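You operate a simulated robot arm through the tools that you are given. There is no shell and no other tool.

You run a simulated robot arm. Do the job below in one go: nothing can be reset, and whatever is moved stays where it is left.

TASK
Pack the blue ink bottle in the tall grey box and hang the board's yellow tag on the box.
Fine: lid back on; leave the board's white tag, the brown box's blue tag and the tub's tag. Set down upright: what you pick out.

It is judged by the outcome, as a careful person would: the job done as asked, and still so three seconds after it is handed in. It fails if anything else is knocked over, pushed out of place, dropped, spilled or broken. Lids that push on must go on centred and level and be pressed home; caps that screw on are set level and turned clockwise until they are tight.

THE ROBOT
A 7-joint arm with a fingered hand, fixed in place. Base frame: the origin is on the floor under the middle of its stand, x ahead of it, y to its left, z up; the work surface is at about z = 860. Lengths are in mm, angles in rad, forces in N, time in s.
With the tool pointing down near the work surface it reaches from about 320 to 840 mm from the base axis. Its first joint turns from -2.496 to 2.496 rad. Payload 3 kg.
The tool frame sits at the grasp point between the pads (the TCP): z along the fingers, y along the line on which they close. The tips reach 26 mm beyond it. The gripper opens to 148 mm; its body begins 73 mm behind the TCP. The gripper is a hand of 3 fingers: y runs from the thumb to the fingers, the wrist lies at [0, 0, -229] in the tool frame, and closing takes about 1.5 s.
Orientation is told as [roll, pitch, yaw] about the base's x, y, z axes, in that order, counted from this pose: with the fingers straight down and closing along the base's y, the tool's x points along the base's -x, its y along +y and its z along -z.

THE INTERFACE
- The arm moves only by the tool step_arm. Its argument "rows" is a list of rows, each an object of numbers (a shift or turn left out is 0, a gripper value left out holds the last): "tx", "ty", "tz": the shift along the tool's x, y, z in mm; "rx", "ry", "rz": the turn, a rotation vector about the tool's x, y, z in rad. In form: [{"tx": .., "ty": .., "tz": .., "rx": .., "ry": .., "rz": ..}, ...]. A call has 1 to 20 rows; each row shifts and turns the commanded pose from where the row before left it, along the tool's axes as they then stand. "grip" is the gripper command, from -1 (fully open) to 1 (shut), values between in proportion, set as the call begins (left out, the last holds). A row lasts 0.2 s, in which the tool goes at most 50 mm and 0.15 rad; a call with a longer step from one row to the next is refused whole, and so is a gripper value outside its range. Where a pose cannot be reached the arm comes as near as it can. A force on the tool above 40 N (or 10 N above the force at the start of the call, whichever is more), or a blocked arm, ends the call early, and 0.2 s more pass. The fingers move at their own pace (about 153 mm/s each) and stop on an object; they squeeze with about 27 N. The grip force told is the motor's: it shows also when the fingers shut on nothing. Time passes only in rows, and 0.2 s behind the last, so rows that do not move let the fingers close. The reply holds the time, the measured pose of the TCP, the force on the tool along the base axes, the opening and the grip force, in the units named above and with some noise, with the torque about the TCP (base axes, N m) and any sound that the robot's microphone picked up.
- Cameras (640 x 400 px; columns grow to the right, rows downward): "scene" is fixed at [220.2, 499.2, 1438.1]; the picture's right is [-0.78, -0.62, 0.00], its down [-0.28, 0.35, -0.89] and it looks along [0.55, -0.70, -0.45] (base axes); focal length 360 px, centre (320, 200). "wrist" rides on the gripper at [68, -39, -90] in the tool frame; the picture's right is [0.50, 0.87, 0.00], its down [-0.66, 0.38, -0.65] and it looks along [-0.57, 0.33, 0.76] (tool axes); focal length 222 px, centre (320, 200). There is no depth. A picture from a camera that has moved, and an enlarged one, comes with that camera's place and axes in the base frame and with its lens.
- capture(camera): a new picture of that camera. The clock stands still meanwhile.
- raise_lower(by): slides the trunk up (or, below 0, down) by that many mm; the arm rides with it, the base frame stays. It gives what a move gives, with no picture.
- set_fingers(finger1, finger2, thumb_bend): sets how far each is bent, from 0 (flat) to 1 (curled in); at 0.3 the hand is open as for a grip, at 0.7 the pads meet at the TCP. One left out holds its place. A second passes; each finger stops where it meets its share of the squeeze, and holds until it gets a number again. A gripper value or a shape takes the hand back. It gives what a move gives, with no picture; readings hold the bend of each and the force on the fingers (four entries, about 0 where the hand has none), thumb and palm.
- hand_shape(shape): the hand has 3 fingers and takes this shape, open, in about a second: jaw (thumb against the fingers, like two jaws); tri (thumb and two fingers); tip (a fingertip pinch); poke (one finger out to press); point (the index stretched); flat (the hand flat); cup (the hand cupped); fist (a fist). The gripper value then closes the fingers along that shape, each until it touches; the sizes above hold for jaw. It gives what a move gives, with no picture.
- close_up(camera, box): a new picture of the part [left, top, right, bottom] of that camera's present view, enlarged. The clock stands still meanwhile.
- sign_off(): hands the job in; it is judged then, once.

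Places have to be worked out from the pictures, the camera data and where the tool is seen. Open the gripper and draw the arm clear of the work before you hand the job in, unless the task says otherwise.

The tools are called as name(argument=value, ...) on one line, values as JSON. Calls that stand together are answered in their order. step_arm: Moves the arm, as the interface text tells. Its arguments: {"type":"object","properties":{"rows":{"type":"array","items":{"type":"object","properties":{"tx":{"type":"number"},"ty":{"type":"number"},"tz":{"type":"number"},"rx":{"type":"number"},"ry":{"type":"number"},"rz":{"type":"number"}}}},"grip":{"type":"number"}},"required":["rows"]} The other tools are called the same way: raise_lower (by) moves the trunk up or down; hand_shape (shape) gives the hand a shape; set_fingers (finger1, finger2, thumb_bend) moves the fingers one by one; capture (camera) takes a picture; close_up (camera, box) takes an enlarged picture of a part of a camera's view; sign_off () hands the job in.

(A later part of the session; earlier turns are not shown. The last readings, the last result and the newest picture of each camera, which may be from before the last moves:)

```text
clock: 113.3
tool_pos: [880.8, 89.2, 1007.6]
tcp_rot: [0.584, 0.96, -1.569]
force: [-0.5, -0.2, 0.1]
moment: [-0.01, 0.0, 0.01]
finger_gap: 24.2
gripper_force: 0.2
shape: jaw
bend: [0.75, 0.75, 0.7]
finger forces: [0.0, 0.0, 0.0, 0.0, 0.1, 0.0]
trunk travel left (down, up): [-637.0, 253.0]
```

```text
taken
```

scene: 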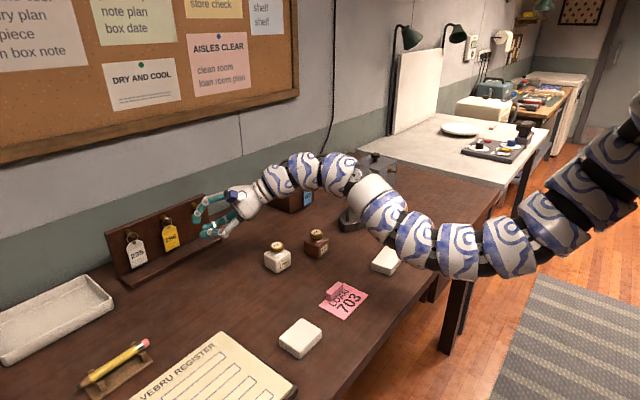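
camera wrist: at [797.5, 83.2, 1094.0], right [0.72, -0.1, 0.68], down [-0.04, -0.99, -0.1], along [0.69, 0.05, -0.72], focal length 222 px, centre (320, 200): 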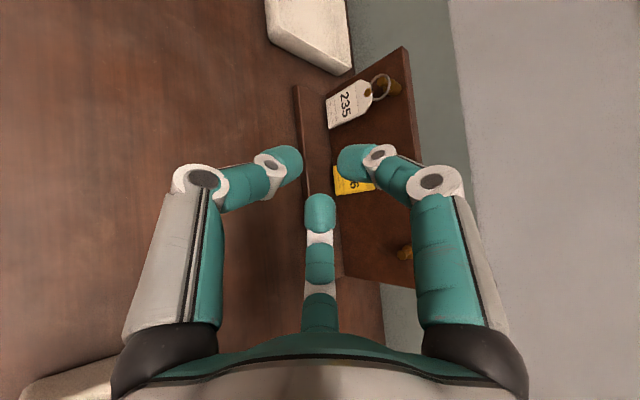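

Hand is ready with a 24 mm opening. I'll approach a staging point in front and to the right of the tag, then look.

step_arm(rows=[{"tx": -19.5, "ty": 22.1, "tz": 14.3}, {"tx": -19.5, "ty": 22.1, "tz": 14.3}, {"tx": -19.5, "ty": 22.1, "tz": 14.3}, {}])

capture(camera="wrist")

close_up(camera="scene", box=[100, 160, 300, 290])

```text
clock: 114.3
tool_pos: [959.2, 54.8, 958.1]
tcp_rot: [0.584, 0.961, -1.568]
force: [0.3, -0.5, -0.2]
moment: [0.02, 0.02, 0.02]
finger_gap: 24.4
gripper_force: 0.0
shape: jaw
bend: [0.75, 0.75, 0.7]
finger forces: [0.0, 0.1, 0.0, 0.0, 0.1, 0.1]
trunk travel left (down, up): [-637.0, 253.0]
```

```text
taken
camera wrist: at [875.9, 49.1, 1046.5], right [0.72, -0.1, 0.68], down [-0.04, -0.99, -0.11], along [0.69, 0.05, -0.72], focal length 222 px, centre (320, 200)
```

wrist: 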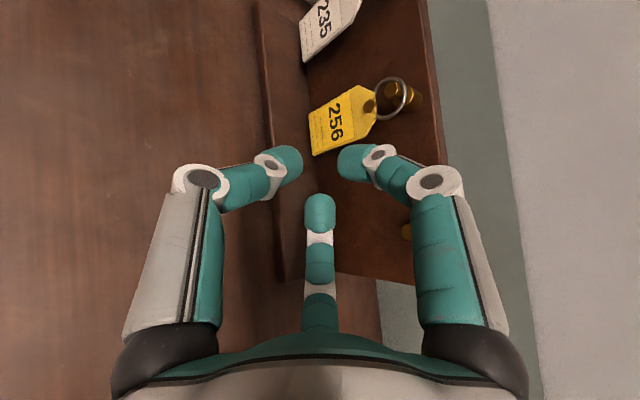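

```text
3.08 times, centred on (200, 225) of scene
camera zoom: at [220.2, 499.2, 1438.1], right [-0.78, -0.62, 0.0], down [-0.28, 0.35, -0.89], along [0.55, -0.7, -0.45], focal length 1107 px, centre (689, 123)
```

zoom: 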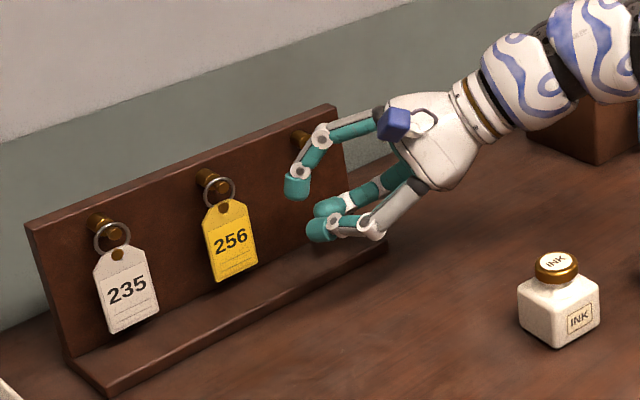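

The view shows the fingers well placed. I'll move to the entry point beside the tag in two stages.

step_arm(rows=[{"tx": -1.9, "ty": 8.3, "tz": 8.85}, {"tx": -1.9, "ty": 8.3, "tz": 8.85}, {}])

capture(camera="wrist")

close_up(camera="scene", box=[100, 160, 300, 290])

```text
clock: 115.1
tool_pos: [983.5, 56.1, 954.0]
tcp_rot: [0.585, 0.961, -1.568]
force: [-0.5, 0.2, -0.8]
moment: [-0.01, 0.02, -0.01]
finger_gap: 24.1
gripper_force: 0.1
shape: jaw
bend: [0.75, 0.75, 0.7]
finger forces: [0.0, 0.0, 0.1, 0.0, 0.0, 0.1]
trunk travel left (down, up): [-637.0, 253.0]
```

```text
taken
camera wrist: at [900.5, 51.3, 1040.7], right [0.72, -0.1, 0.68], down [-0.04, -0.99, -0.11], along [0.69, 0.05, -0.72], focal length 222 px, centre (320, 200)
```

wrist: 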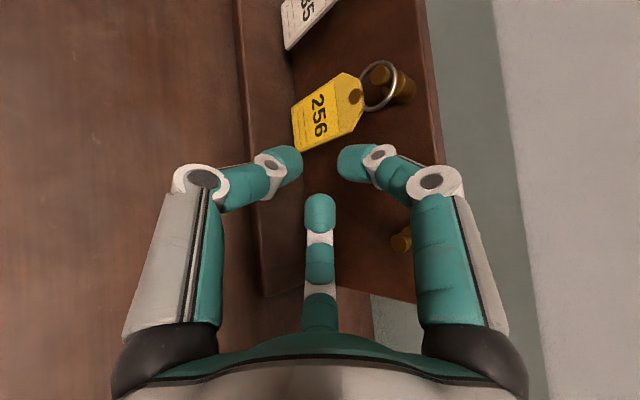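

```text
3.08 times, centred on (200, 225) of scene
camera zoom: at [220.2, 499.2, 1438.1], right [-0.78, -0.62, 0.0], down [-0.28, 0.35, -0.89], along [0.55, -0.7, -0.45], focal length 1107 px, centre (689, 123)
```

zoom: 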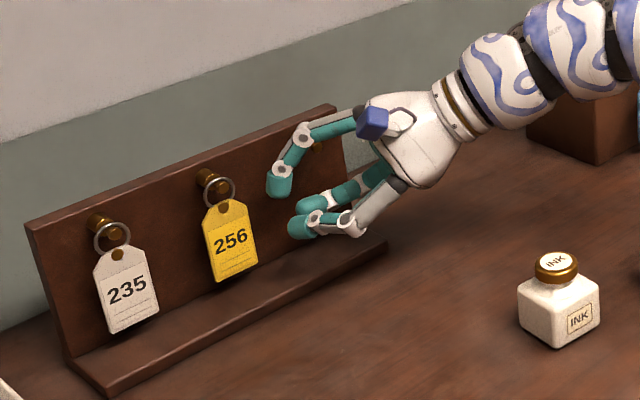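

Clear so far. Two more rows bring the rear fingers level with the gap behind the tag.

step_arm(rows=[{"tx": -1.9, "ty": 8.3, "tz": 8.85}, {"tx": -1.9, "ty": 8.3, "tz": 8.85}, {}])

capture(camera="wrist")

close_up(camera="scene", box=[140, 170, 260, 260])

```text
clock: 115.9
tool_pos: [1007.0, 59.5, 946.2]
tcp_rot: [0.583, 0.96, -1.569]
force: [0.0, -0.4, -1.1]
moment: [0.0, 0.01, 0.0]
finger_gap: 24.1
gripper_force: 0.1
shape: jaw
bend: [0.75, 0.75, 0.7]
finger forces: [0.0, 0.1, 0.0, 0.1, 0.0, 0.0]
trunk travel left (down, up): [-637.0, 253.0]
```

```text
taken
camera wrist: at [923.7, 54.1, 1033.7], right [0.72, -0.1, 0.68], down [-0.04, -0.99, -0.11], along [0.69, 0.05, -0.72], focal length 222 px, centre (320, 200)
```

wrist: 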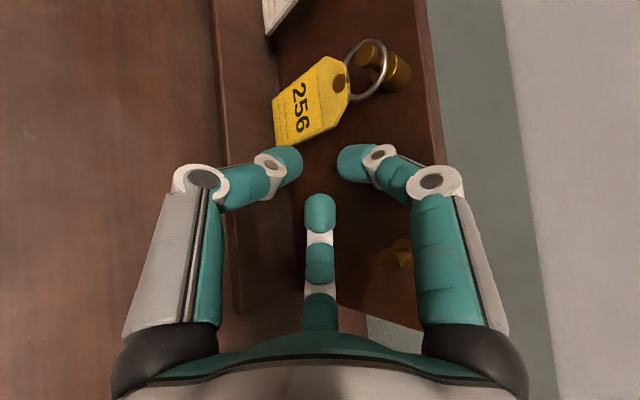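

```text
4.44 times, centred on (200, 215) of scene
camera zoom: at [220.2, 499.2, 1438.1], right [-0.78, -0.62, 0.0], down [-0.28, 0.35, -0.89], along [0.55, -0.7, -0.45], focal length 1599 px, centre (853, 133)
```

zoom: 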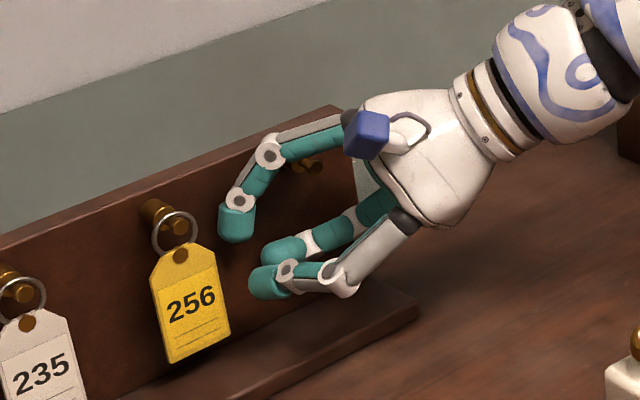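

Positioned at the entry. I'll widen the opening slightly and slide along the tag plane direction a little, checking that the tag passes between thumb and rear fingers.

step_arm(rows=[{}, {"ty": -4.4, "tz": 6.7}, {"ty": -4.4, "tz": 6.7}, {}], grip=0.62)

capture(camera="wrist")

close_up(camera="scene", box=[140, 170, 260, 260])

```text
clock: 116.9
tool_pos: [1006.6, 71.6, 937.1]
tcp_rot: [0.583, 0.96, -1.571]
force: [-0.2, 1.0, -0.4]
moment: [-0.05, 0.01, 0.01]
finger_gap: 28.1
gripper_force: 0.1
shape: jaw
bend: [0.75, 0.75, 0.7]
finger forces: [0.1, 0.1, 0.0, 0.0, 0.0, 0.1]
trunk travel left (down, up): [-637.0, 253.0]
```

```text
taken
camera wrist: at [924.2, 66.6, 1024.5], right [0.72, -0.1, 0.68], down [-0.04, -0.99, -0.1], along [0.69, 0.05, -0.72], focal length 222 px, centre (320, 200)
```

wrist: 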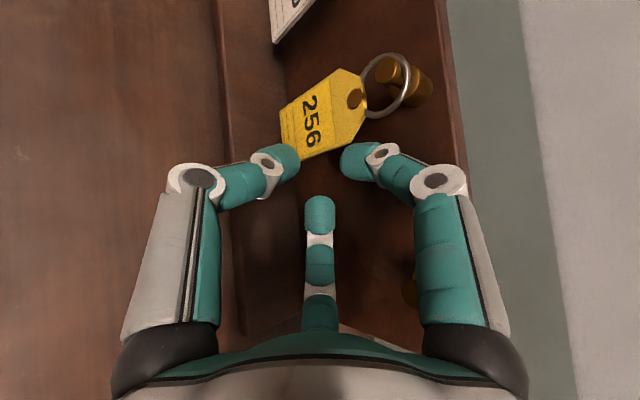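

```text
4.44 times, centred on (200, 215) of scene
camera zoom: at [220.2, 499.2, 1438.1], right [-0.78, -0.62, 0.0], down [-0.28, 0.35, -0.89], along [0.55, -0.7, -0.45], focal length 1599 px, centre (853, 133)
```

zoom: 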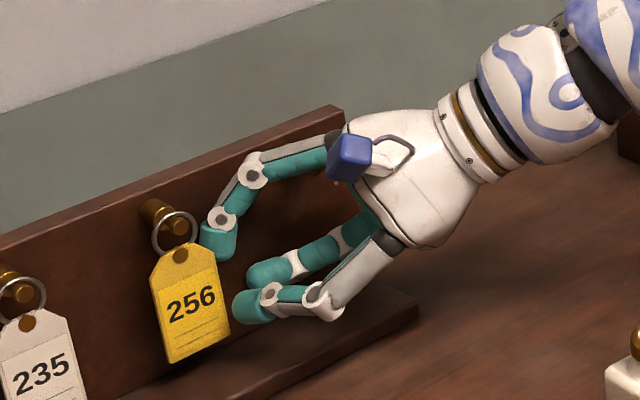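

The tag's edge is passing between the thumb (front) and the rear fingers. I'll slide further in.

step_arm(rows=[{"ty": -4.4, "tz": 6.7}, {"ty": -4.4, "tz": 6.7}, {}])

close_up(camera="wrist", box=[240, 30, 460, 240])

close_up(camera="scene", box=[140, 170, 260, 260])

```text
clock: 117.7
tool_pos: [1007.6, 86.5, 928.7]
tcp_rot: [0.584, 0.961, -1.569]
force: [0.0, -0.1, -0.7]
moment: [-0.02, 0.0, 0.02]
finger_gap: 28.0
gripper_force: 0.2
shape: jaw
bend: [0.75, 0.75, 0.7]
finger forces: [0.0, 0.0, 0.1, 0.0, 0.0, 0.0]
trunk travel left (down, up): [-637.0, 253.0]
```

```text
1.90 times, centred on (350, 135) of wrist
camera zoom: at [924.0, 80.3, 1016.1], right [0.72, -0.1, 0.68], down [-0.04, -0.99, -0.1], along [0.69, 0.05, -0.72], focal length 423 px, centre (263, 324)
```

zoom: 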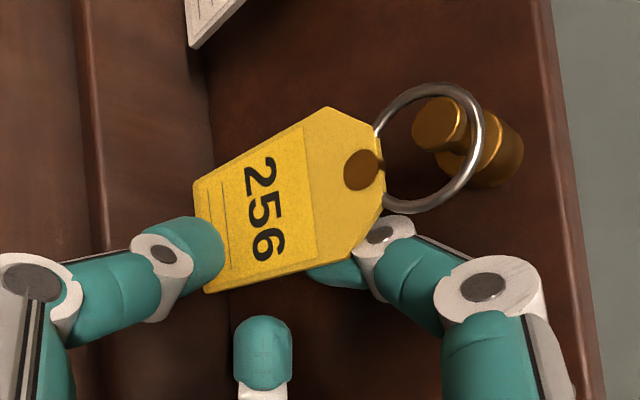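

```text
4.44 times, centred on (200, 215) of scene
camera zoom: at [220.2, 499.2, 1438.1], right [-0.78, -0.62, 0.0], down [-0.28, 0.35, -0.89], along [0.55, -0.7, -0.45], focal length 1599 px, centre (853, 133)
```

zoom: 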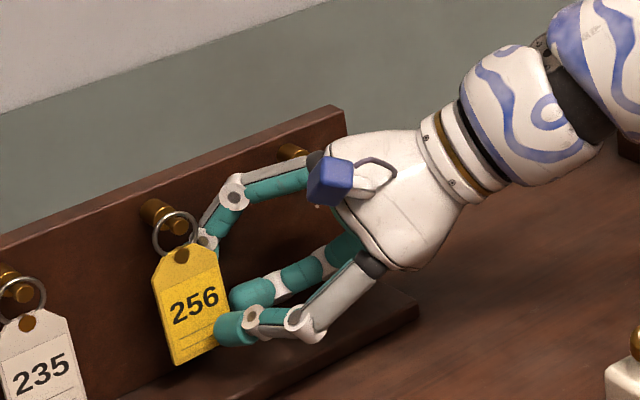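

Finger 1 is behind the tag and the thumb in front. I'll narrow slightly and move 9 mm straight left (+y) so the lower rear finger gets behind the tag's edge too.

step_arm(rows=[{}, {"tx": 2.6, "ty": -2.0, "tz": 3.1}, {"tx": 2.6, "ty": -2.0, "tz": 3.1}, {}], grip=0.69)

close_up(camera="wrist", box=[240, 30, 460, 240])

close_up(camera="scene", box=[150, 180, 230, 260])

```text
clock: 118.7
tool_pos: [1007.5, 93.4, 928.6]
tcp_rot: [0.582, 0.959, -1.571]
force: [-0.1, 1.0, 0.2]
moment: [0.03, 0.02, 0.02]
finger_gap: 23.2
gripper_force: 0.0
shape: jaw
bend: [0.75, 0.75, 0.7]
finger forces: [0.0, 0.0, 0.0, 0.0, 0.0, 0.1]
trunk travel left (down, up): [-637.0, 253.0]
```

```text
1.90 times, centred on (350, 135) of wrist
camera zoom: at [923.7, 88.5, 1015.5], right [0.72, -0.1, 0.68], down [-0.04, -0.99, -0.1], along [0.69, 0.05, -0.72], focal length 423 px, centre (263, 324)
```

zoom: 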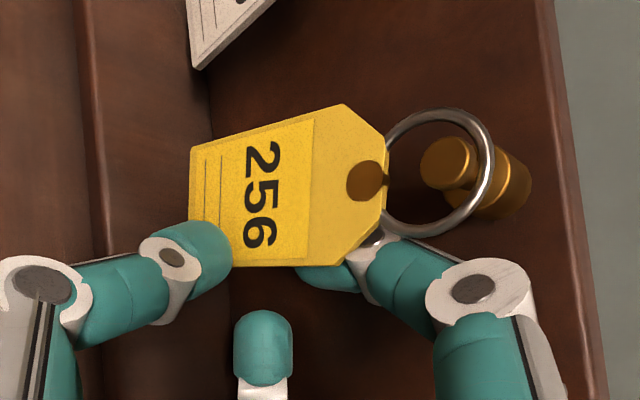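

```text
5.00 times, centred on (190, 220) of scene
camera zoom: at [220.2, 499.2, 1438.1], right [-0.78, -0.62, 0.0], down [-0.28, 0.35, -0.89], along [0.55, -0.7, -0.45], focal length 1799 px, centre (970, 100)
```

zoom: 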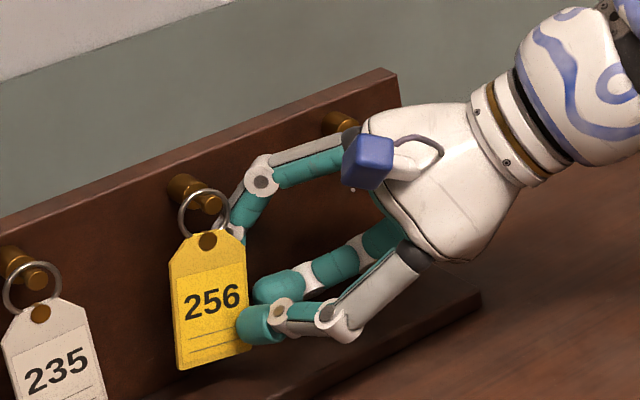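

The tag swung left a bit because finger 1's middle joint is touching its edge. I'll back off 6 mm, shift 2.5 mm toward the board, and look before re-entering.

step_arm(rows=[{"tx": -3.4, "ty": 2.7, "tz": -4.1}, {"ty": 2.1, "tz": 1.4}, {}, {}])

close_up(camera="wrist", box=[240, 30, 460, 240])

close_up(camera="scene", box=[150, 180, 230, 260])

```text
clock: 119.7
tool_pos: [1009.4, 88.7, 929.3]
tcp_rot: [0.582, 0.96, -1.571]
force: [1.0, -0.6, 0.3]
moment: [0.01, 0.01, -0.02]
finger_gap: 23.1
gripper_force: 0.0
shape: jaw
bend: [0.75, 0.75, 0.7]
finger forces: [0.0, 0.1, 0.0, 0.0, 0.0, 0.1]
trunk travel left (down, up): [-637.0, 253.0]
```

```text
1.90 times, centred on (350, 135) of wrist
camera zoom: at [926.6, 83.0, 1016.1], right [0.72, -0.1, 0.68], down [-0.04, -0.99, -0.1], along [0.69, 0.05, -0.72], focal length 423 px, centre (263, 324)
```

zoom: 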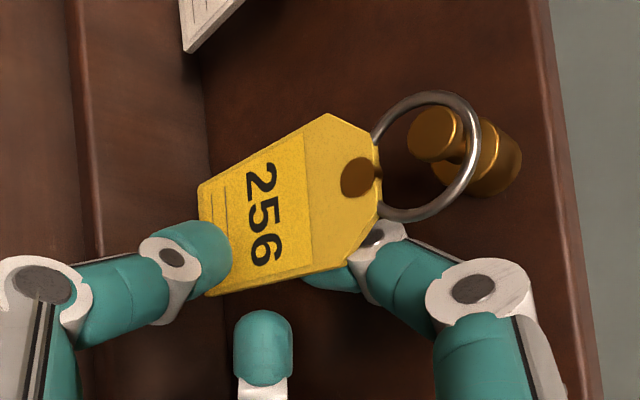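

```text
5.00 times, centred on (190, 220) of scene
camera zoom: at [220.2, 499.2, 1438.1], right [-0.78, -0.62, 0.0], down [-0.28, 0.35, -0.89], along [0.55, -0.7, -0.45], focal length 1799 px, centre (970, 100)
```

zoom: 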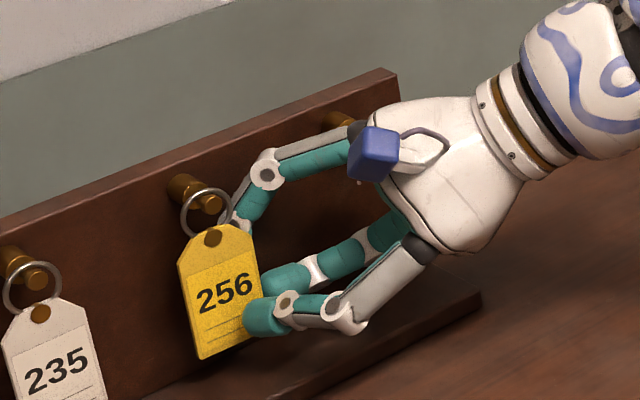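

The tag swung back to rest. With the hand 2 mm nearer the board, I'll try sliding in +y again in small steps and watch whether the tag stays.

step_arm(rows=[{"tx": 2.3, "ty": -1.8, "tz": 2.7}, {"tx": 2.3, "ty": -1.8, "tz": 2.7}, {}])

close_up(camera="wrist", box=[240, 30, 460, 240])

close_up(camera="scene", box=[150, 180, 230, 260])

```text
clock: 120.5
tool_pos: [1009.7, 96.9, 928.8]
tcp_rot: [0.584, 0.96, -1.57]
force: [0.7, -0.2, -0.1]
moment: [-0.02, 0.05, 0.04]
finger_gap: 23.3
gripper_force: 0.0
shape: jaw
bend: [0.75, 0.75, 0.7]
finger forces: [0.1, 0.1, 0.0, 0.0, 0.1, 0.0]
trunk travel left (down, up): [-637.0, 253.0]
```

```text
1.90 times, centred on (350, 135) of wrist
camera zoom: at [926.2, 91.0, 1016.3], right [0.72, -0.1, 0.68], down [-0.04, -0.99, -0.11], along [0.69, 0.05, -0.72], focal length 423 px, centre (263, 324)
```

zoom: 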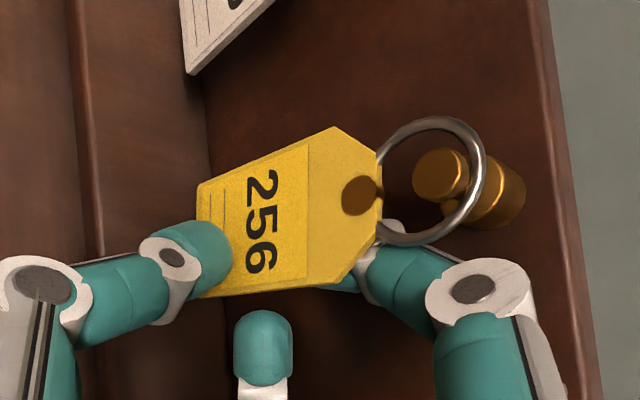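

```text
5.00 times, centred on (190, 220) of scene
camera zoom: at [220.2, 499.2, 1438.1], right [-0.78, -0.62, 0.0], down [-0.28, 0.35, -0.89], along [0.55, -0.7, -0.45], focal length 1799 px, centre (970, 100)
```

zoom: 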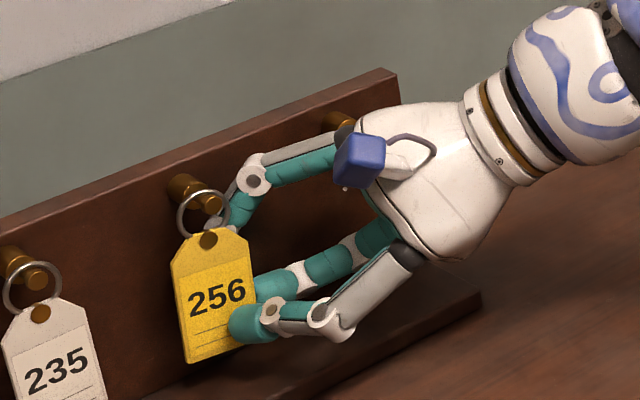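

Better: the tag barely moved and the lower finger is nearly behind the edge. I'll continue another 8 mm.

step_arm(rows=[{"tx": 2.3, "ty": -1.8, "tz": 2.7}, {"tx": 2.3, "ty": -1.8, "tz": 2.7}, {}])

close_up(camera="wrist", box=[240, 30, 460, 240])

close_up(camera="scene", box=[150, 180, 230, 260])

```text
clock: 121.3
tool_pos: [1009.3, 103.9, 928.2]
tcp_rot: [0.582, 0.96, -1.569]
force: [-1.0, 0.2, -0.9]
moment: [0.03, -0.02, 0.01]
finger_gap: 23.2
gripper_force: 0.0
shape: jaw
bend: [0.75, 0.75, 0.7]
finger forces: [0.2, 0.0, 0.0, 0.0, 0.0, 0.0]
trunk travel left (down, up): [-637.0, 253.0]
```

```text
1.90 times, centred on (350, 135) of wrist
camera zoom: at [926.4, 98.7, 1016.2], right [0.72, -0.1, 0.68], down [-0.04, -0.99, -0.11], along [0.69, 0.05, -0.72], focal length 423 px, centre (263, 324)
```

zoom: 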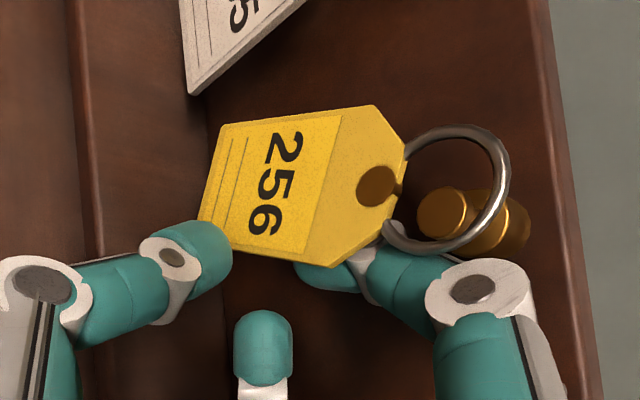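

```text
5.00 times, centred on (190, 220) of scene
camera zoom: at [220.2, 499.2, 1438.1], right [-0.78, -0.62, 0.0], down [-0.28, 0.35, -0.89], along [0.55, -0.7, -0.45], focal length 1799 px, centre (970, 100)
```

zoom: 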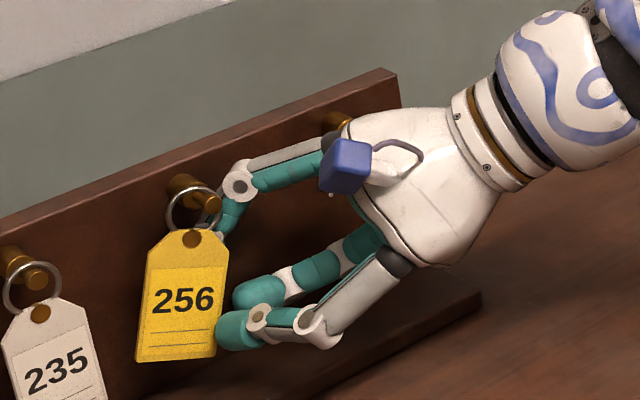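

That pushed the ring and swung the tag, so I'll back up to y≈97.5 (slightly lower), where finger 1 is behind and finger 2 is at the edge, and look again.

step_arm(rows=[{"tx": -3.4, "ty": 0.5, "tz": -1.5}, {"tx": -3.3, "ty": 0.5, "tz": -1.5}, {}, {}])

close_up(camera="wrist", box=[240, 30, 460, 240])

close_up(camera="scene", box=[150, 180, 230, 260])

```text
clock: 122.3
tool_pos: [1008.3, 98.2, 924.8]
tcp_rot: [0.583, 0.96, -1.568]
force: [0.3, 0.6, 0.2]
moment: [0.01, 0.01, -0.01]
finger_gap: 23.3
gripper_force: 0.1
shape: jaw
bend: [0.75, 0.75, 0.7]
finger forces: [0.0, 0.0, 0.0, 0.0, 0.0, 0.0]
trunk travel left (down, up): [-637.0, 253.0]
```

```text
1.90 times, centred on (350, 135) of wrist
camera zoom: at [925.5, 91.9, 1012.4], right [0.72, -0.1, 0.68], down [-0.04, -0.99, -0.1], along [0.69, 0.05, -0.72], focal length 423 px, centre (263, 324)
```

zoom: 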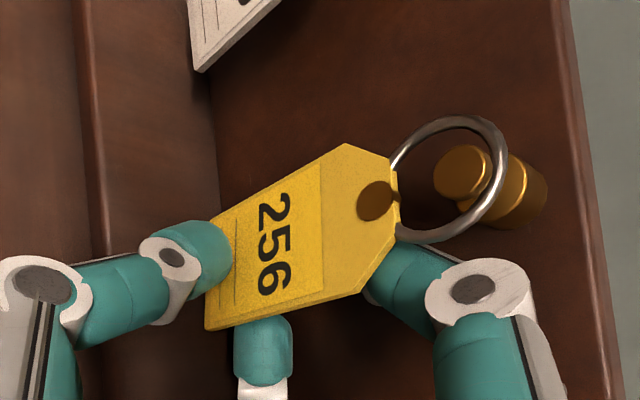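

```text
5.00 times, centred on (190, 220) of scene
camera zoom: at [220.2, 499.2, 1438.1], right [-0.78, -0.62, 0.0], down [-0.28, 0.35, -0.89], along [0.55, -0.7, -0.45], focal length 1799 px, centre (970, 100)
```

zoom: 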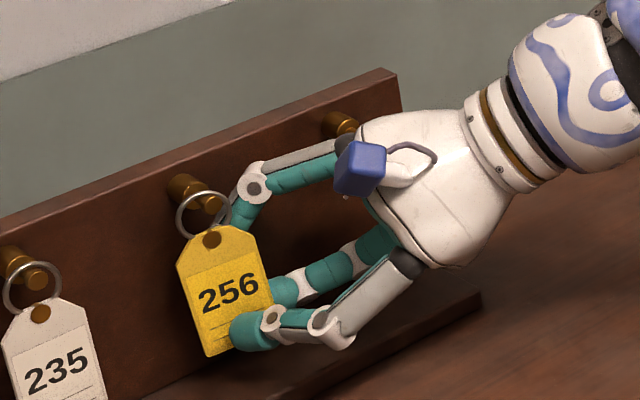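

Now both rear fingers are behind the tag and the thumb is in front. I'll close the grip.

step_arm(rows=[{}, {}, {}, {}, {}, {}], grip=1)

close_up(camera="wrist", box=[240, 30, 460, 240])

close_up(camera="scene", box=[150, 180, 230, 260])

```text
clock: 123.7
tool_pos: [1009.5, 97.6, 925.0]
tcp_rot: [0.583, 0.961, -1.57]
force: [-0.8, 0.3, 1.1]
moment: [0.02, 0.05, -0.02]
finger_gap: 2.0
gripper_force: 27.3
shape: jaw
bend: [0.73, 0.7, 0.7]
finger forces: [0.0, 31.7, 0.0, 0.1, 24.9, 0.0]
trunk travel left (down, up): [-637.0, 253.0]
```

```text
1.90 times, centred on (350, 135) of wrist
camera zoom: at [925.5, 91.9, 1012.5], right [0.72, -0.1, 0.68], down [-0.04, -0.99, -0.1], along [0.69, 0.05, -0.72], focal length 423 px, centre (263, 324)
```

zoom: 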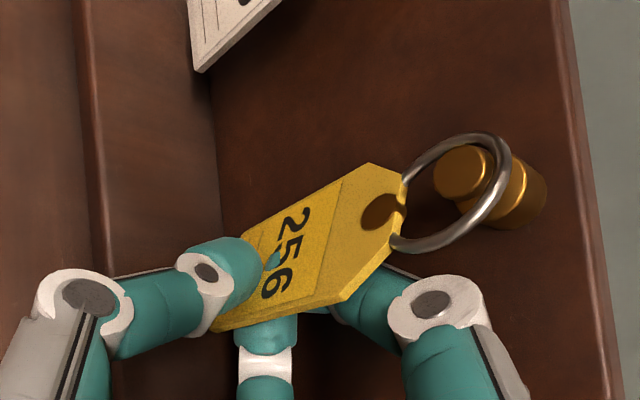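

```text
5.00 times, centred on (190, 220) of scene
camera zoom: at [220.2, 499.2, 1438.1], right [-0.78, -0.62, 0.0], down [-0.28, 0.35, -0.89], along [0.55, -0.7, -0.45], focal length 1799 px, centre (970, 100)
```

zoom: 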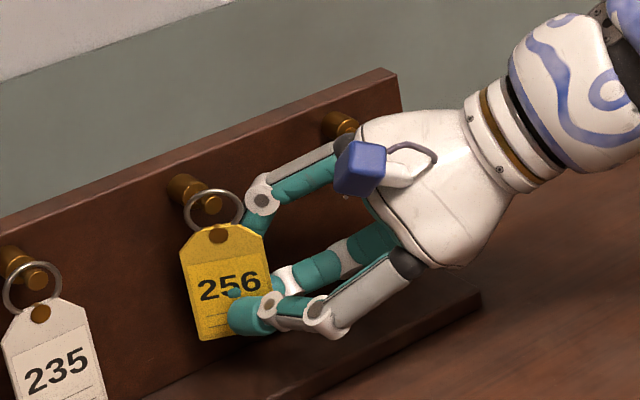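

The tag is pinched between thumb and finger 2 (≈25–32 N). The ring centre is about (1015, 119, 976.5) with the peg axis at (120, 980), so I'll lift about 4 mm to centre the ring on the peg.

step_arm(rows=[{"tx": 2.1, "ty": 0.3, "tz": -0.4}, {"tx": 2.1, "ty": 0.3, "tz": -0.5}, {}])

close_up(camera="wrist", box=[300, 60, 460, 220])

close_up(camera="scene", box=[165, 195, 213, 243])

```text
clock: 124.5
tool_pos: [1008.3, 99.7, 927.9]
tcp_rot: [0.586, 0.96, -1.569]
force: [-0.5, 0.1, 0.3]
moment: [-0.01, 0.0, -0.02]
finger_gap: 2.1
gripper_force: 27.2
shape: jaw
bend: [0.73, 0.7, 0.7]
finger forces: [0.1, 34.1, 0.0, 0.0, 25.0, 0.1]
trunk travel left (down, up): [-637.0, 253.0]
```

```text
2.50 times, centred on (380, 140) of wrist
camera zoom: at [925.4, 94.2, 1015.7], right [0.72, -0.1, 0.68], down [-0.04, -0.99, -0.1], along [0.69, 0.05, -0.72], focal length 555 px, centre (170, 350)
```

zoom: 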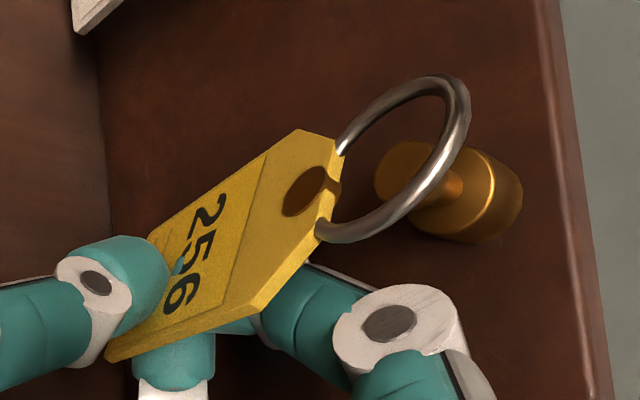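

```text
8.33 times, centred on (189, 219) of scene
camera zoom: at [220.2, 499.2, 1438.1], right [-0.78, -0.62, 0.0], down [-0.28, 0.35, -0.89], along [0.55, -0.7, -0.45], focal length 2998 px, centre (1412, 42)
```

zoom: 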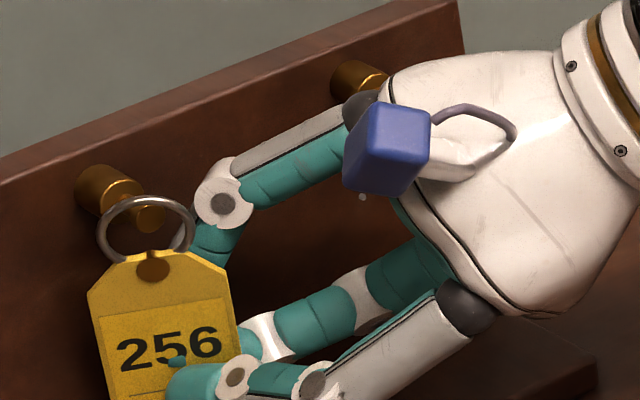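

The ring is now centred on the peg's head (offset ≈3 mm). I'll pull straight out toward the robot in small steps.

step_arm(rows=[{"tx": -0.6, "ty": 0.45, "tz": -0.7}, {"tx": -0.6, "ty": -1.6, "tz": -2.1}, {"ty": -2.1, "tz": -1.4}, {"ty": -3.3, "tz": -2.2}, {"ty": -3.3, "tz": -2.2}, {"ty": -3.3, "tz": -2.2}, {"ty": -3.3, "tz": -2.2}])

close_up(camera="wrist", box=[240, 30, 460, 240])

close_up(camera="scene", box=[150, 180, 230, 260])

```text
clock: 126.1
tool_pos: [988.3, 97.2, 928.5]
tcp_rot: [0.585, 0.962, -1.569]
force: [0.4, 0.8, -0.5]
moment: [0.01, 0.01, 0.0]
finger_gap: 2.2
gripper_force: 26.7
shape: jaw
bend: [0.73, 0.7, 0.7]
finger forces: [0.1, 34.4, 0.0, 0.0, 24.9, 0.0]
trunk travel left (down, up): [-637.0, 253.0]
```

```text
1.90 times, centred on (350, 135) of wrist
camera zoom: at [904.6, 91.8, 1016.3], right [0.72, -0.1, 0.68], down [-0.04, -0.99, -0.11], along [0.69, 0.05, -0.72], focal length 423 px, centre (263, 324)
```

zoom: 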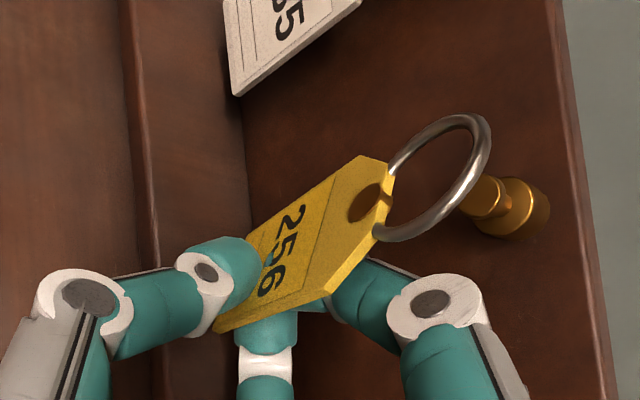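

```text
5.00 times, centred on (190, 220) of scene
camera zoom: at [220.2, 499.2, 1438.1], right [-0.78, -0.62, 0.0], down [-0.28, 0.35, -0.89], along [0.55, -0.7, -0.45], focal length 1799 px, centre (970, 100)
```

zoom: 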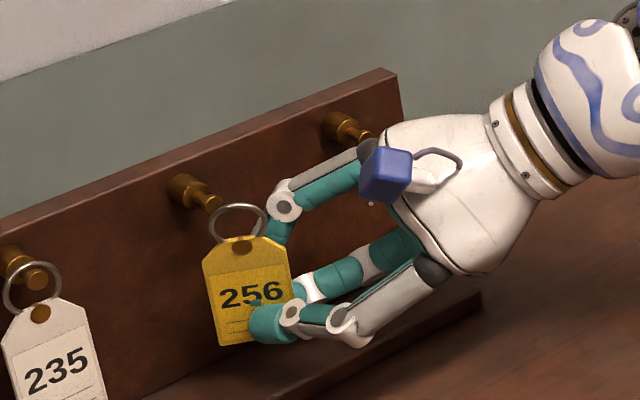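

The tag is off the peg and firmly held. I'll back straight away from the board and then rise.

step_arm(rows=[{"ty": -10, "tz": -6.6}, {"ty": -12.5, "tz": -8.2}, {"ty": -12.5, "tz": -8.2}, {"tx": 10, "ty": -5, "tz": -11}, {"tx": 14, "ty": -2, "tz": -14}, {"tx": 14, "ty": -2, "tz": -14}, {"tx": 14, "ty": -2, "tz": -14}, {}])

capture(camera="wrist")

capture(camera="scene")

```text
clock: 127.9
tool_pos: [908.0, 96.6, 995.3]
tcp_rot: [0.582, 0.958, -1.57]
force: [-0.2, 0.1, 0.3]
moment: [0.01, 0.02, -0.02]
finger_gap: 2.3
gripper_force: 27.3
shape: jaw
bend: [0.73, 0.7, 0.7]
finger forces: [0.1, 35.4, 0.0, 0.0, 24.9, 0.1]
trunk travel left (down, up): [-637.0, 253.0]
```

```text
taken
camera wrist: at [824.5, 91.2, 1081.8], right [0.72, -0.1, 0.68], down [-0.04, -0.99, -0.1], along [0.69, 0.05, -0.72], focal length 222 px, centre (320, 200)
```

wrist: 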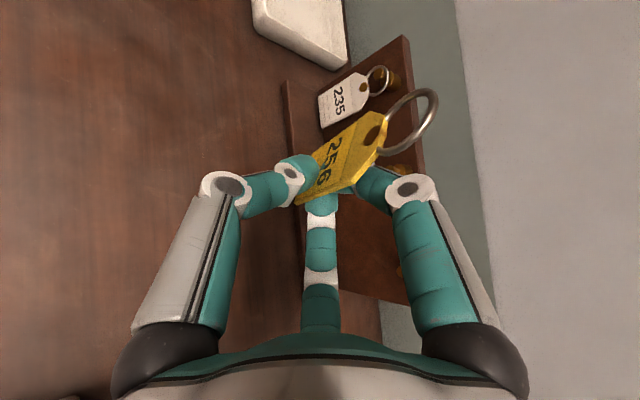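

```text
taken
```

scene: 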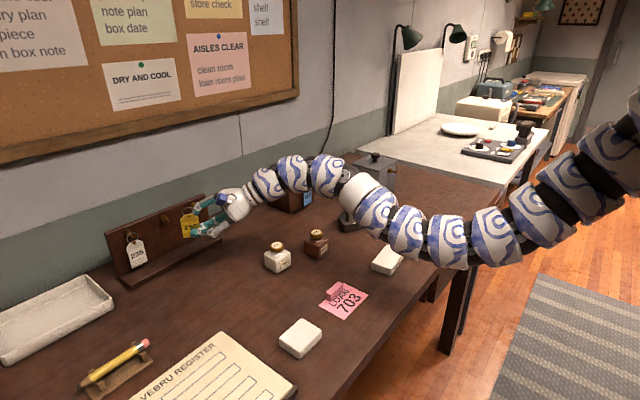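

The tag is safely away. I'll zoom both cameras to work out the ring's pose relative to the hand.

close_up(camera="wrist", box=[280, 70, 450, 220])

close_up(camera="scene", box=[165, 180, 245, 250])

```text
2.67 times, centred on (365, 145) of wrist
camera zoom: at [824.5, 91.2, 1081.8], right [0.72, -0.1, 0.68], down [-0.04, -0.99, -0.1], along [0.69, 0.05, -0.72], focal length 592 px, centre (200, 347)
```

zoom: 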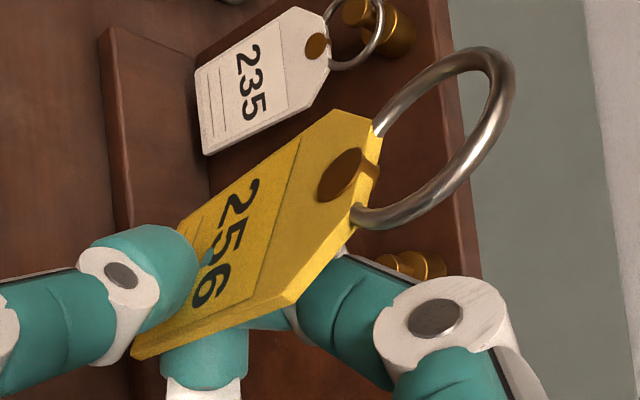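

```text
5.71 times, centred on (205, 215) of scene
camera zoom: at [220.2, 499.2, 1438.1], right [-0.78, -0.62, 0.0], down [-0.28, 0.35, -0.89], along [0.55, -0.7, -0.45], focal length 2056 px, centre (977, 114)
```

zoom: 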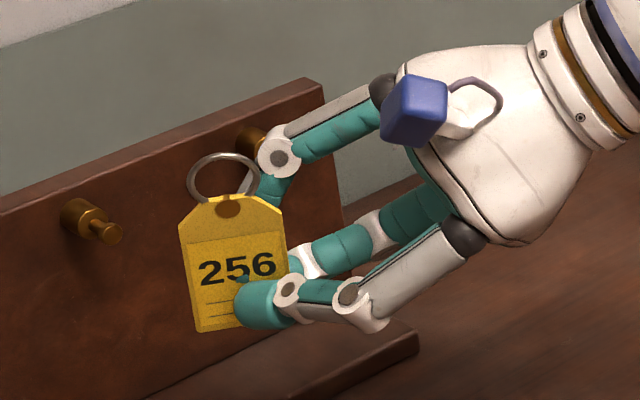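

I have the ring's pose in the hand: tag plane is turned ~26° and its bottom leans back ~12°. I'll rotate the hand so the tag hangs vertical and turned ~40°, which keeps the rear fingers clear of the grey box face later.

step_arm(rows=[{"rx": -0.0257, "ry": -0.0272, "rz": 0.1035}, {"rx": -0.0257, "ry": -0.0272, "rz": 0.1035}, {"rx": -0.0257, "ry": -0.0272, "rz": 0.1035}, {}])

close_up(camera="wrist", box=[280, 70, 450, 220])

close_up(camera="scene", box=[165, 180, 245, 250])

```text
clock: 128.9
tool_pos: [906.9, 96.9, 995.1]
tcp_rot: [0.176, 1.002, -2.148]
force: [0.4, 0.0, -0.7]
moment: [0.01, -0.01, 0.0]
finger_gap: 2.0
gripper_force: 26.9
shape: jaw
bend: [0.73, 0.7, 0.7]
finger forces: [0.0, 35.8, 0.0, 0.0, 24.8, 0.0]
trunk travel left (down, up): [-637.0, 253.0]
```

```text
2.67 times, centred on (365, 145) of wrist
camera zoom: at [843.6, 98.7, 1096.4], right [0.79, -0.35, 0.5], down [-0.3, -0.94, -0.17], along [0.53, -0.02, -0.85], focal length 592 px, centre (200, 347)
```

zoom: 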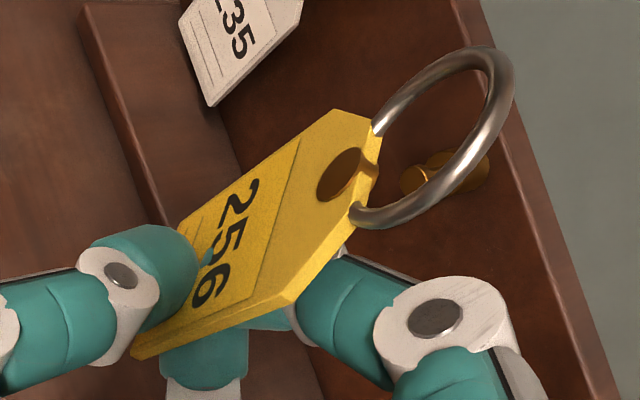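

```text
5.71 times, centred on (205, 215) of scene
camera zoom: at [220.2, 499.2, 1438.1], right [-0.78, -0.62, 0.0], down [-0.28, 0.35, -0.89], along [0.55, -0.7, -0.45], focal length 2056 px, centre (977, 114)
```

zoom: 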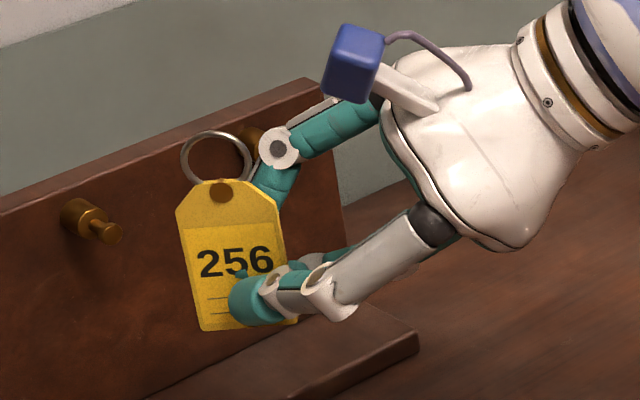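

The tag is now vertical, turned 40°, with ring centre at TCP + (15, 17, 49.5). I'll raise the trunk for more folding room and then travel toward the grey box at a safe height.

raise_lower(by=120)

step_arm(rows=[{"tx": -23.8, "ty": 25.1, "tz": -15.7}, {"tx": -23.8, "ty": 25.1, "tz": -15.7}, {"tx": -23.8, "ty": 25.1, "tz": -15.7}, {"tx": -23.8, "ty": 25.1, "tz": -15.7}, {"tx": -23.8, "ty": 25.1, "tz": -15.7}, {}])

capture(camera="scene")

```text
clock: 130.4
tool_pos: [907.7, 96.3, 1113.8]
tcp_rot: [0.177, 1.003, -2.146]
force: [-0.2, 0.1, -0.3]
moment: [0.03, -0.01, -0.01]
finger_gap: 2.3
gripper_force: 27.2
shape: jaw
bend: [0.73, 0.7, 0.7]
finger forces: [0.0, 35.8, 0.0, 0.0, 24.8, 0.1]
trunk travel left (down, up): [-757.0, 133.0]
```

```text
clock: 131.8
tool_pos: [921.8, -85.7, 1067.2]
tcp_rot: [0.178, 1.003, -2.147]
force: [-0.9, -0.2, -0.2]
moment: [0.02, 0.0, -0.01]
finger_gap: 2.2
gripper_force: 27.5
shape: jaw
bend: [0.73, 0.7, 0.7]
finger forces: [0.1, 36.2, 0.0, 0.0, 24.8, 0.1]
trunk travel left (down, up): [-757.0, 133.0]
```

```text
taken
```

scene: 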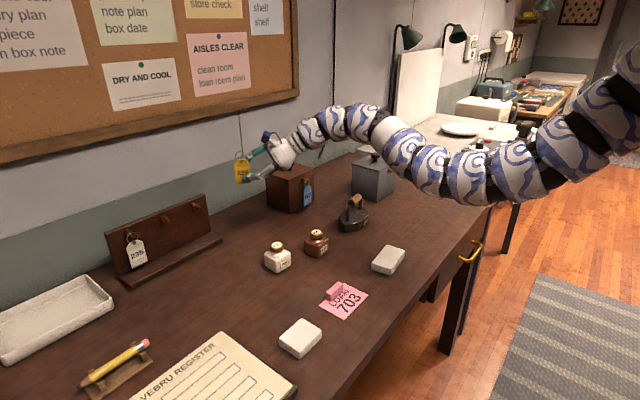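

The tag is carried well. I'll continue over toward the grey box.

step_arm(rows=[{"tx": -23.1, "ty": 19.1, "tz": -33.1}, {"tx": -23.1, "ty": 19.1, "tz": -33.1}, {"tx": -23.1, "ty": 19.1, "tz": -33.1}, {"tx": -23.1, "ty": 19.1, "tz": -33.1}, {"tx": -23.1, "ty": 19.1, "tz": -33.1}, {}])

step_arm(rows=[{"tx": -25.6, "ty": 16.7, "tz": -37.5}, {"tx": -25.6, "ty": 16.7, "tz": -37.5}, {"tx": -25.6, "ty": 16.7, "tz": -37.5}, {}])

capture(camera="scene")

capture(camera="wrist")

```text
clock: 133.2
tool_pos: [857.9, -302.4, 1065.2]
tcp_rot: [0.176, 1.003, -2.146]
force: [-1.0, 0.5, -0.7]
moment: [-0.04, 0.03, -0.01]
finger_gap: 2.1
gripper_force: 26.4
shape: jaw
bend: [0.73, 0.7, 0.7]
finger forces: [0.0, 0.0, 0.0, 0.1, 24.7, 0.0]
trunk travel left (down, up): [-757.0, 133.0]
```

```text
clock: 134.2
tool_pos: [803.8, -440.4, 1063.7]
tcp_rot: [0.176, 1.003, -2.146]
force: [0.2, 0.0, 0.0]
moment: [-0.01, -0.01, -0.03]
finger_gap: 2.2
gripper_force: 27.3
shape: jaw
bend: [0.73, 0.7, 0.7]
finger forces: [0.1, 0.1, 0.1, 0.0, 24.6, 0.1]
trunk travel left (down, up): [-757.0, 133.0]
```

```text
taken
```

scene: 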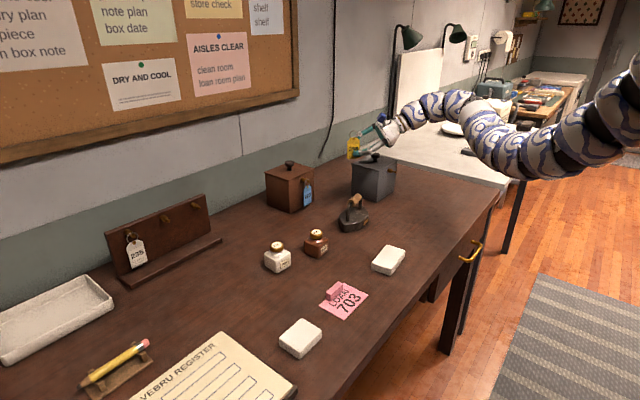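

```text
taken
camera wrist: at [739.6, -437.9, 1166.9], right [0.79, -0.35, 0.5], down [-0.3, -0.94, -0.17], along [0.53, -0.02, -0.85], focal length 222 px, centre (320, 200)
```

wrist: 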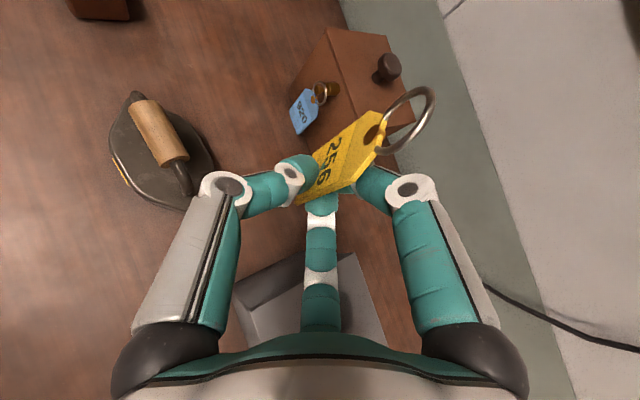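

The finger‑2 force reading dropped to zero though the thumb still reads 25 N; I'll check that the tag is still held securely before going on.

close_up(camera="wrist", box=[280, 70, 450, 220])

close_up(camera="scene", box=[330, 110, 426, 200])

```text
2.67 times, centred on (365, 145) of wrist
camera zoom: at [739.6, -437.9, 1166.9], right [0.79, -0.35, 0.5], down [-0.3, -0.94, -0.17], along [0.53, -0.02, -0.85], focal length 592 px, centre (200, 347)
```

zoom: 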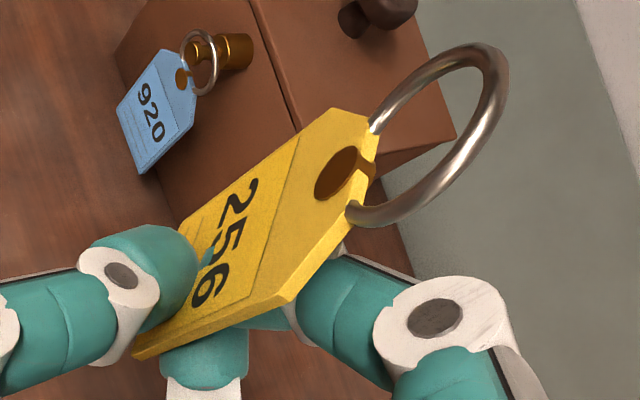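

```text
4.44 times, centred on (378, 155) of scene
camera zoom: at [220.2, 499.2, 1438.1], right [-0.78, -0.62, 0.0], down [-0.28, 0.35, -0.89], along [0.55, -0.7, -0.45], focal length 1599 px, centre (62, 400)
```

zoom: 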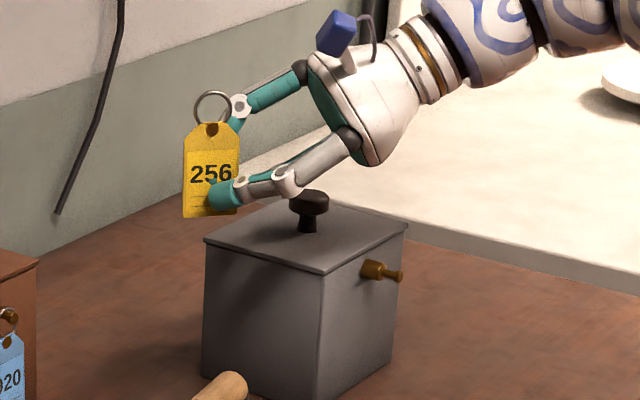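

The tag hasn't shifted. I'll move to in front of the grey box (x≈690, y≈−584), still high.

step_arm(rows=[{"tx": -19.8, "ty": 2.1, "tz": -31}, {"tx": -19.8, "ty": 2.1, "tz": -31}, {"tx": -19.8, "ty": 2.1, "tz": -31}, {"tx": -19.8, "ty": 2.1, "tz": -31}, {"tx": -19.8, "ty": 2.1, "tz": -31}, {}])

capture(camera="wrist")

close_up(camera="scene", box=[330, 80, 490, 200])

```text
clock: 135.6
tool_pos: [688.6, -582.2, 1064.5]
tcp_rot: [0.174, 1.002, -2.145]
force: [1.0, -0.4, -0.3]
moment: [-0.01, 0.01, -0.04]
finger_gap: 2.2
gripper_force: 26.7
shape: jaw
bend: [0.73, 0.7, 0.7]
finger forces: [0.1, 0.1, 0.0, 0.0, 24.5, 0.1]
trunk travel left (down, up): [-757.0, 133.0]
```

```text
taken
camera wrist: at [625.0, -580.1, 1166.6], right [0.79, -0.35, 0.5], down [-0.3, -0.94, -0.17], along [0.53, -0.02, -0.85], focal length 222 px, centre (320, 200)
```

wrist: 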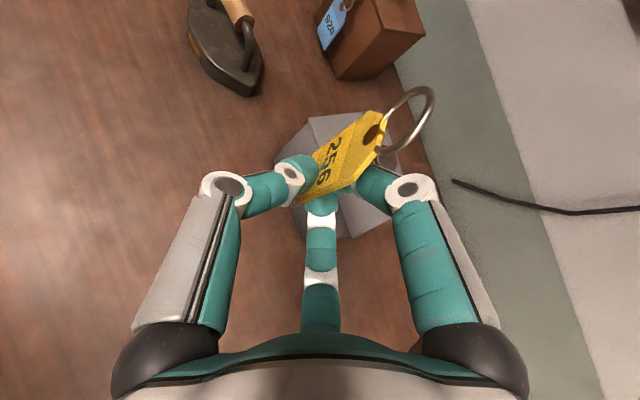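

```text
3.33 times, centred on (410, 140) of scene
camera zoom: at [220.2, 499.2, 1438.1], right [-0.78, -0.62, 0.0], down [-0.28, 0.35, -0.89], along [0.55, -0.7, -0.45], focal length 1199 px, centre (20, 400)
```

zoom: 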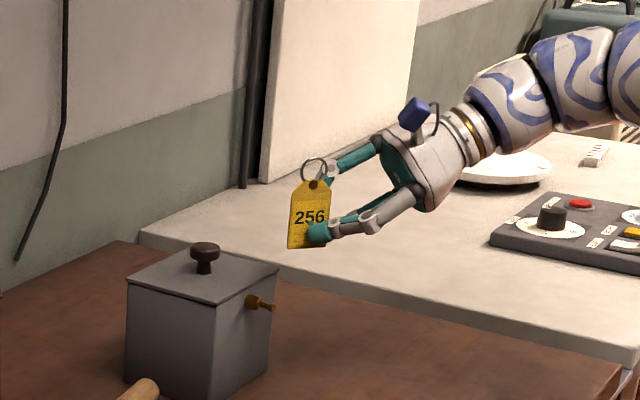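

All in reach. I'll descend in front of the box, staying about 20 mm clear of the peg.

step_arm(rows=[{"tx": -16.8, "ty": -1.9, "tz": 10.6}, {"tx": -16.8, "ty": -1.9, "tz": 10.6}, {"tx": -16.8, "ty": -1.9, "tz": 10.6}, {"tx": -16.8, "ty": -1.9, "tz": 10.6}, {"tx": -16.8, "ty": -1.9, "tz": 10.6}, {"tx": -16.8, "ty": -1.9, "tz": 10.6}, {}])

close_up(camera="wrist", box=[260, 60, 480, 240])

close_up(camera="scene", box=[340, 110, 460, 210])

```text
clock: 137.2
tool_pos: [690.4, -582.4, 946.1]
tcp_rot: [0.177, 1.001, -2.147]
force: [-0.7, -0.1, 0.5]
moment: [-0.05, -0.01, -0.01]
finger_gap: 2.2
gripper_force: 27.4
shape: jaw
bend: [0.73, 0.7, 0.7]
finger forces: [0.0, 0.0, 0.2, 0.1, 24.5, 0.0]
trunk travel left (down, up): [-757.0, 133.0]
```

```text
2.22 times, centred on (370, 150) of wrist
camera zoom: at [626.1, -579.4, 1048.3], right [0.79, -0.35, 0.5], down [-0.3, -0.94, -0.17], along [0.53, -0.02, -0.85], focal length 494 px, centre (209, 311)
```

zoom: 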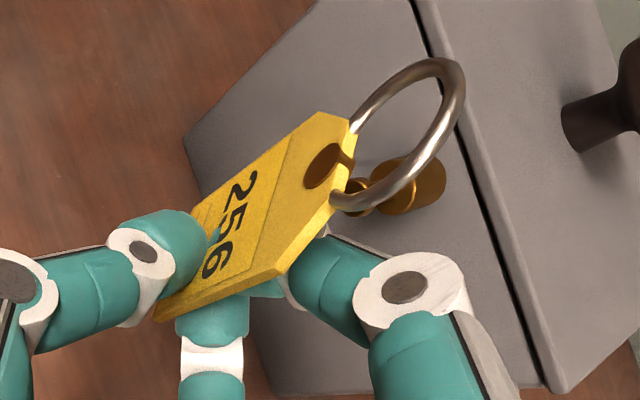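

```text
4.00 times, centred on (400, 160) of scene
camera zoom: at [220.2, 499.2, 1438.1], right [-0.78, -0.62, 0.0], down [-0.28, 0.35, -0.89], along [0.55, -0.7, -0.45], focal length 1439 px, centre (0, 360)
```

zoom: 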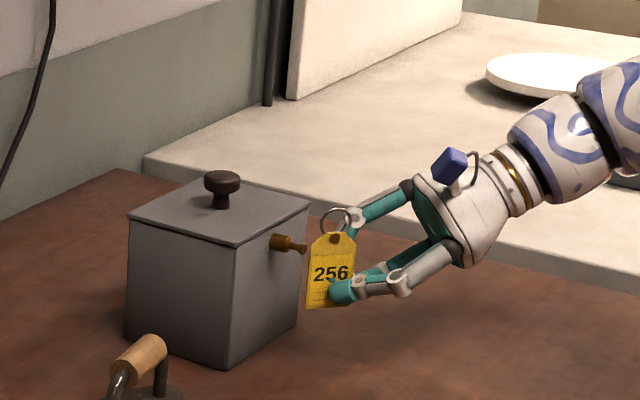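

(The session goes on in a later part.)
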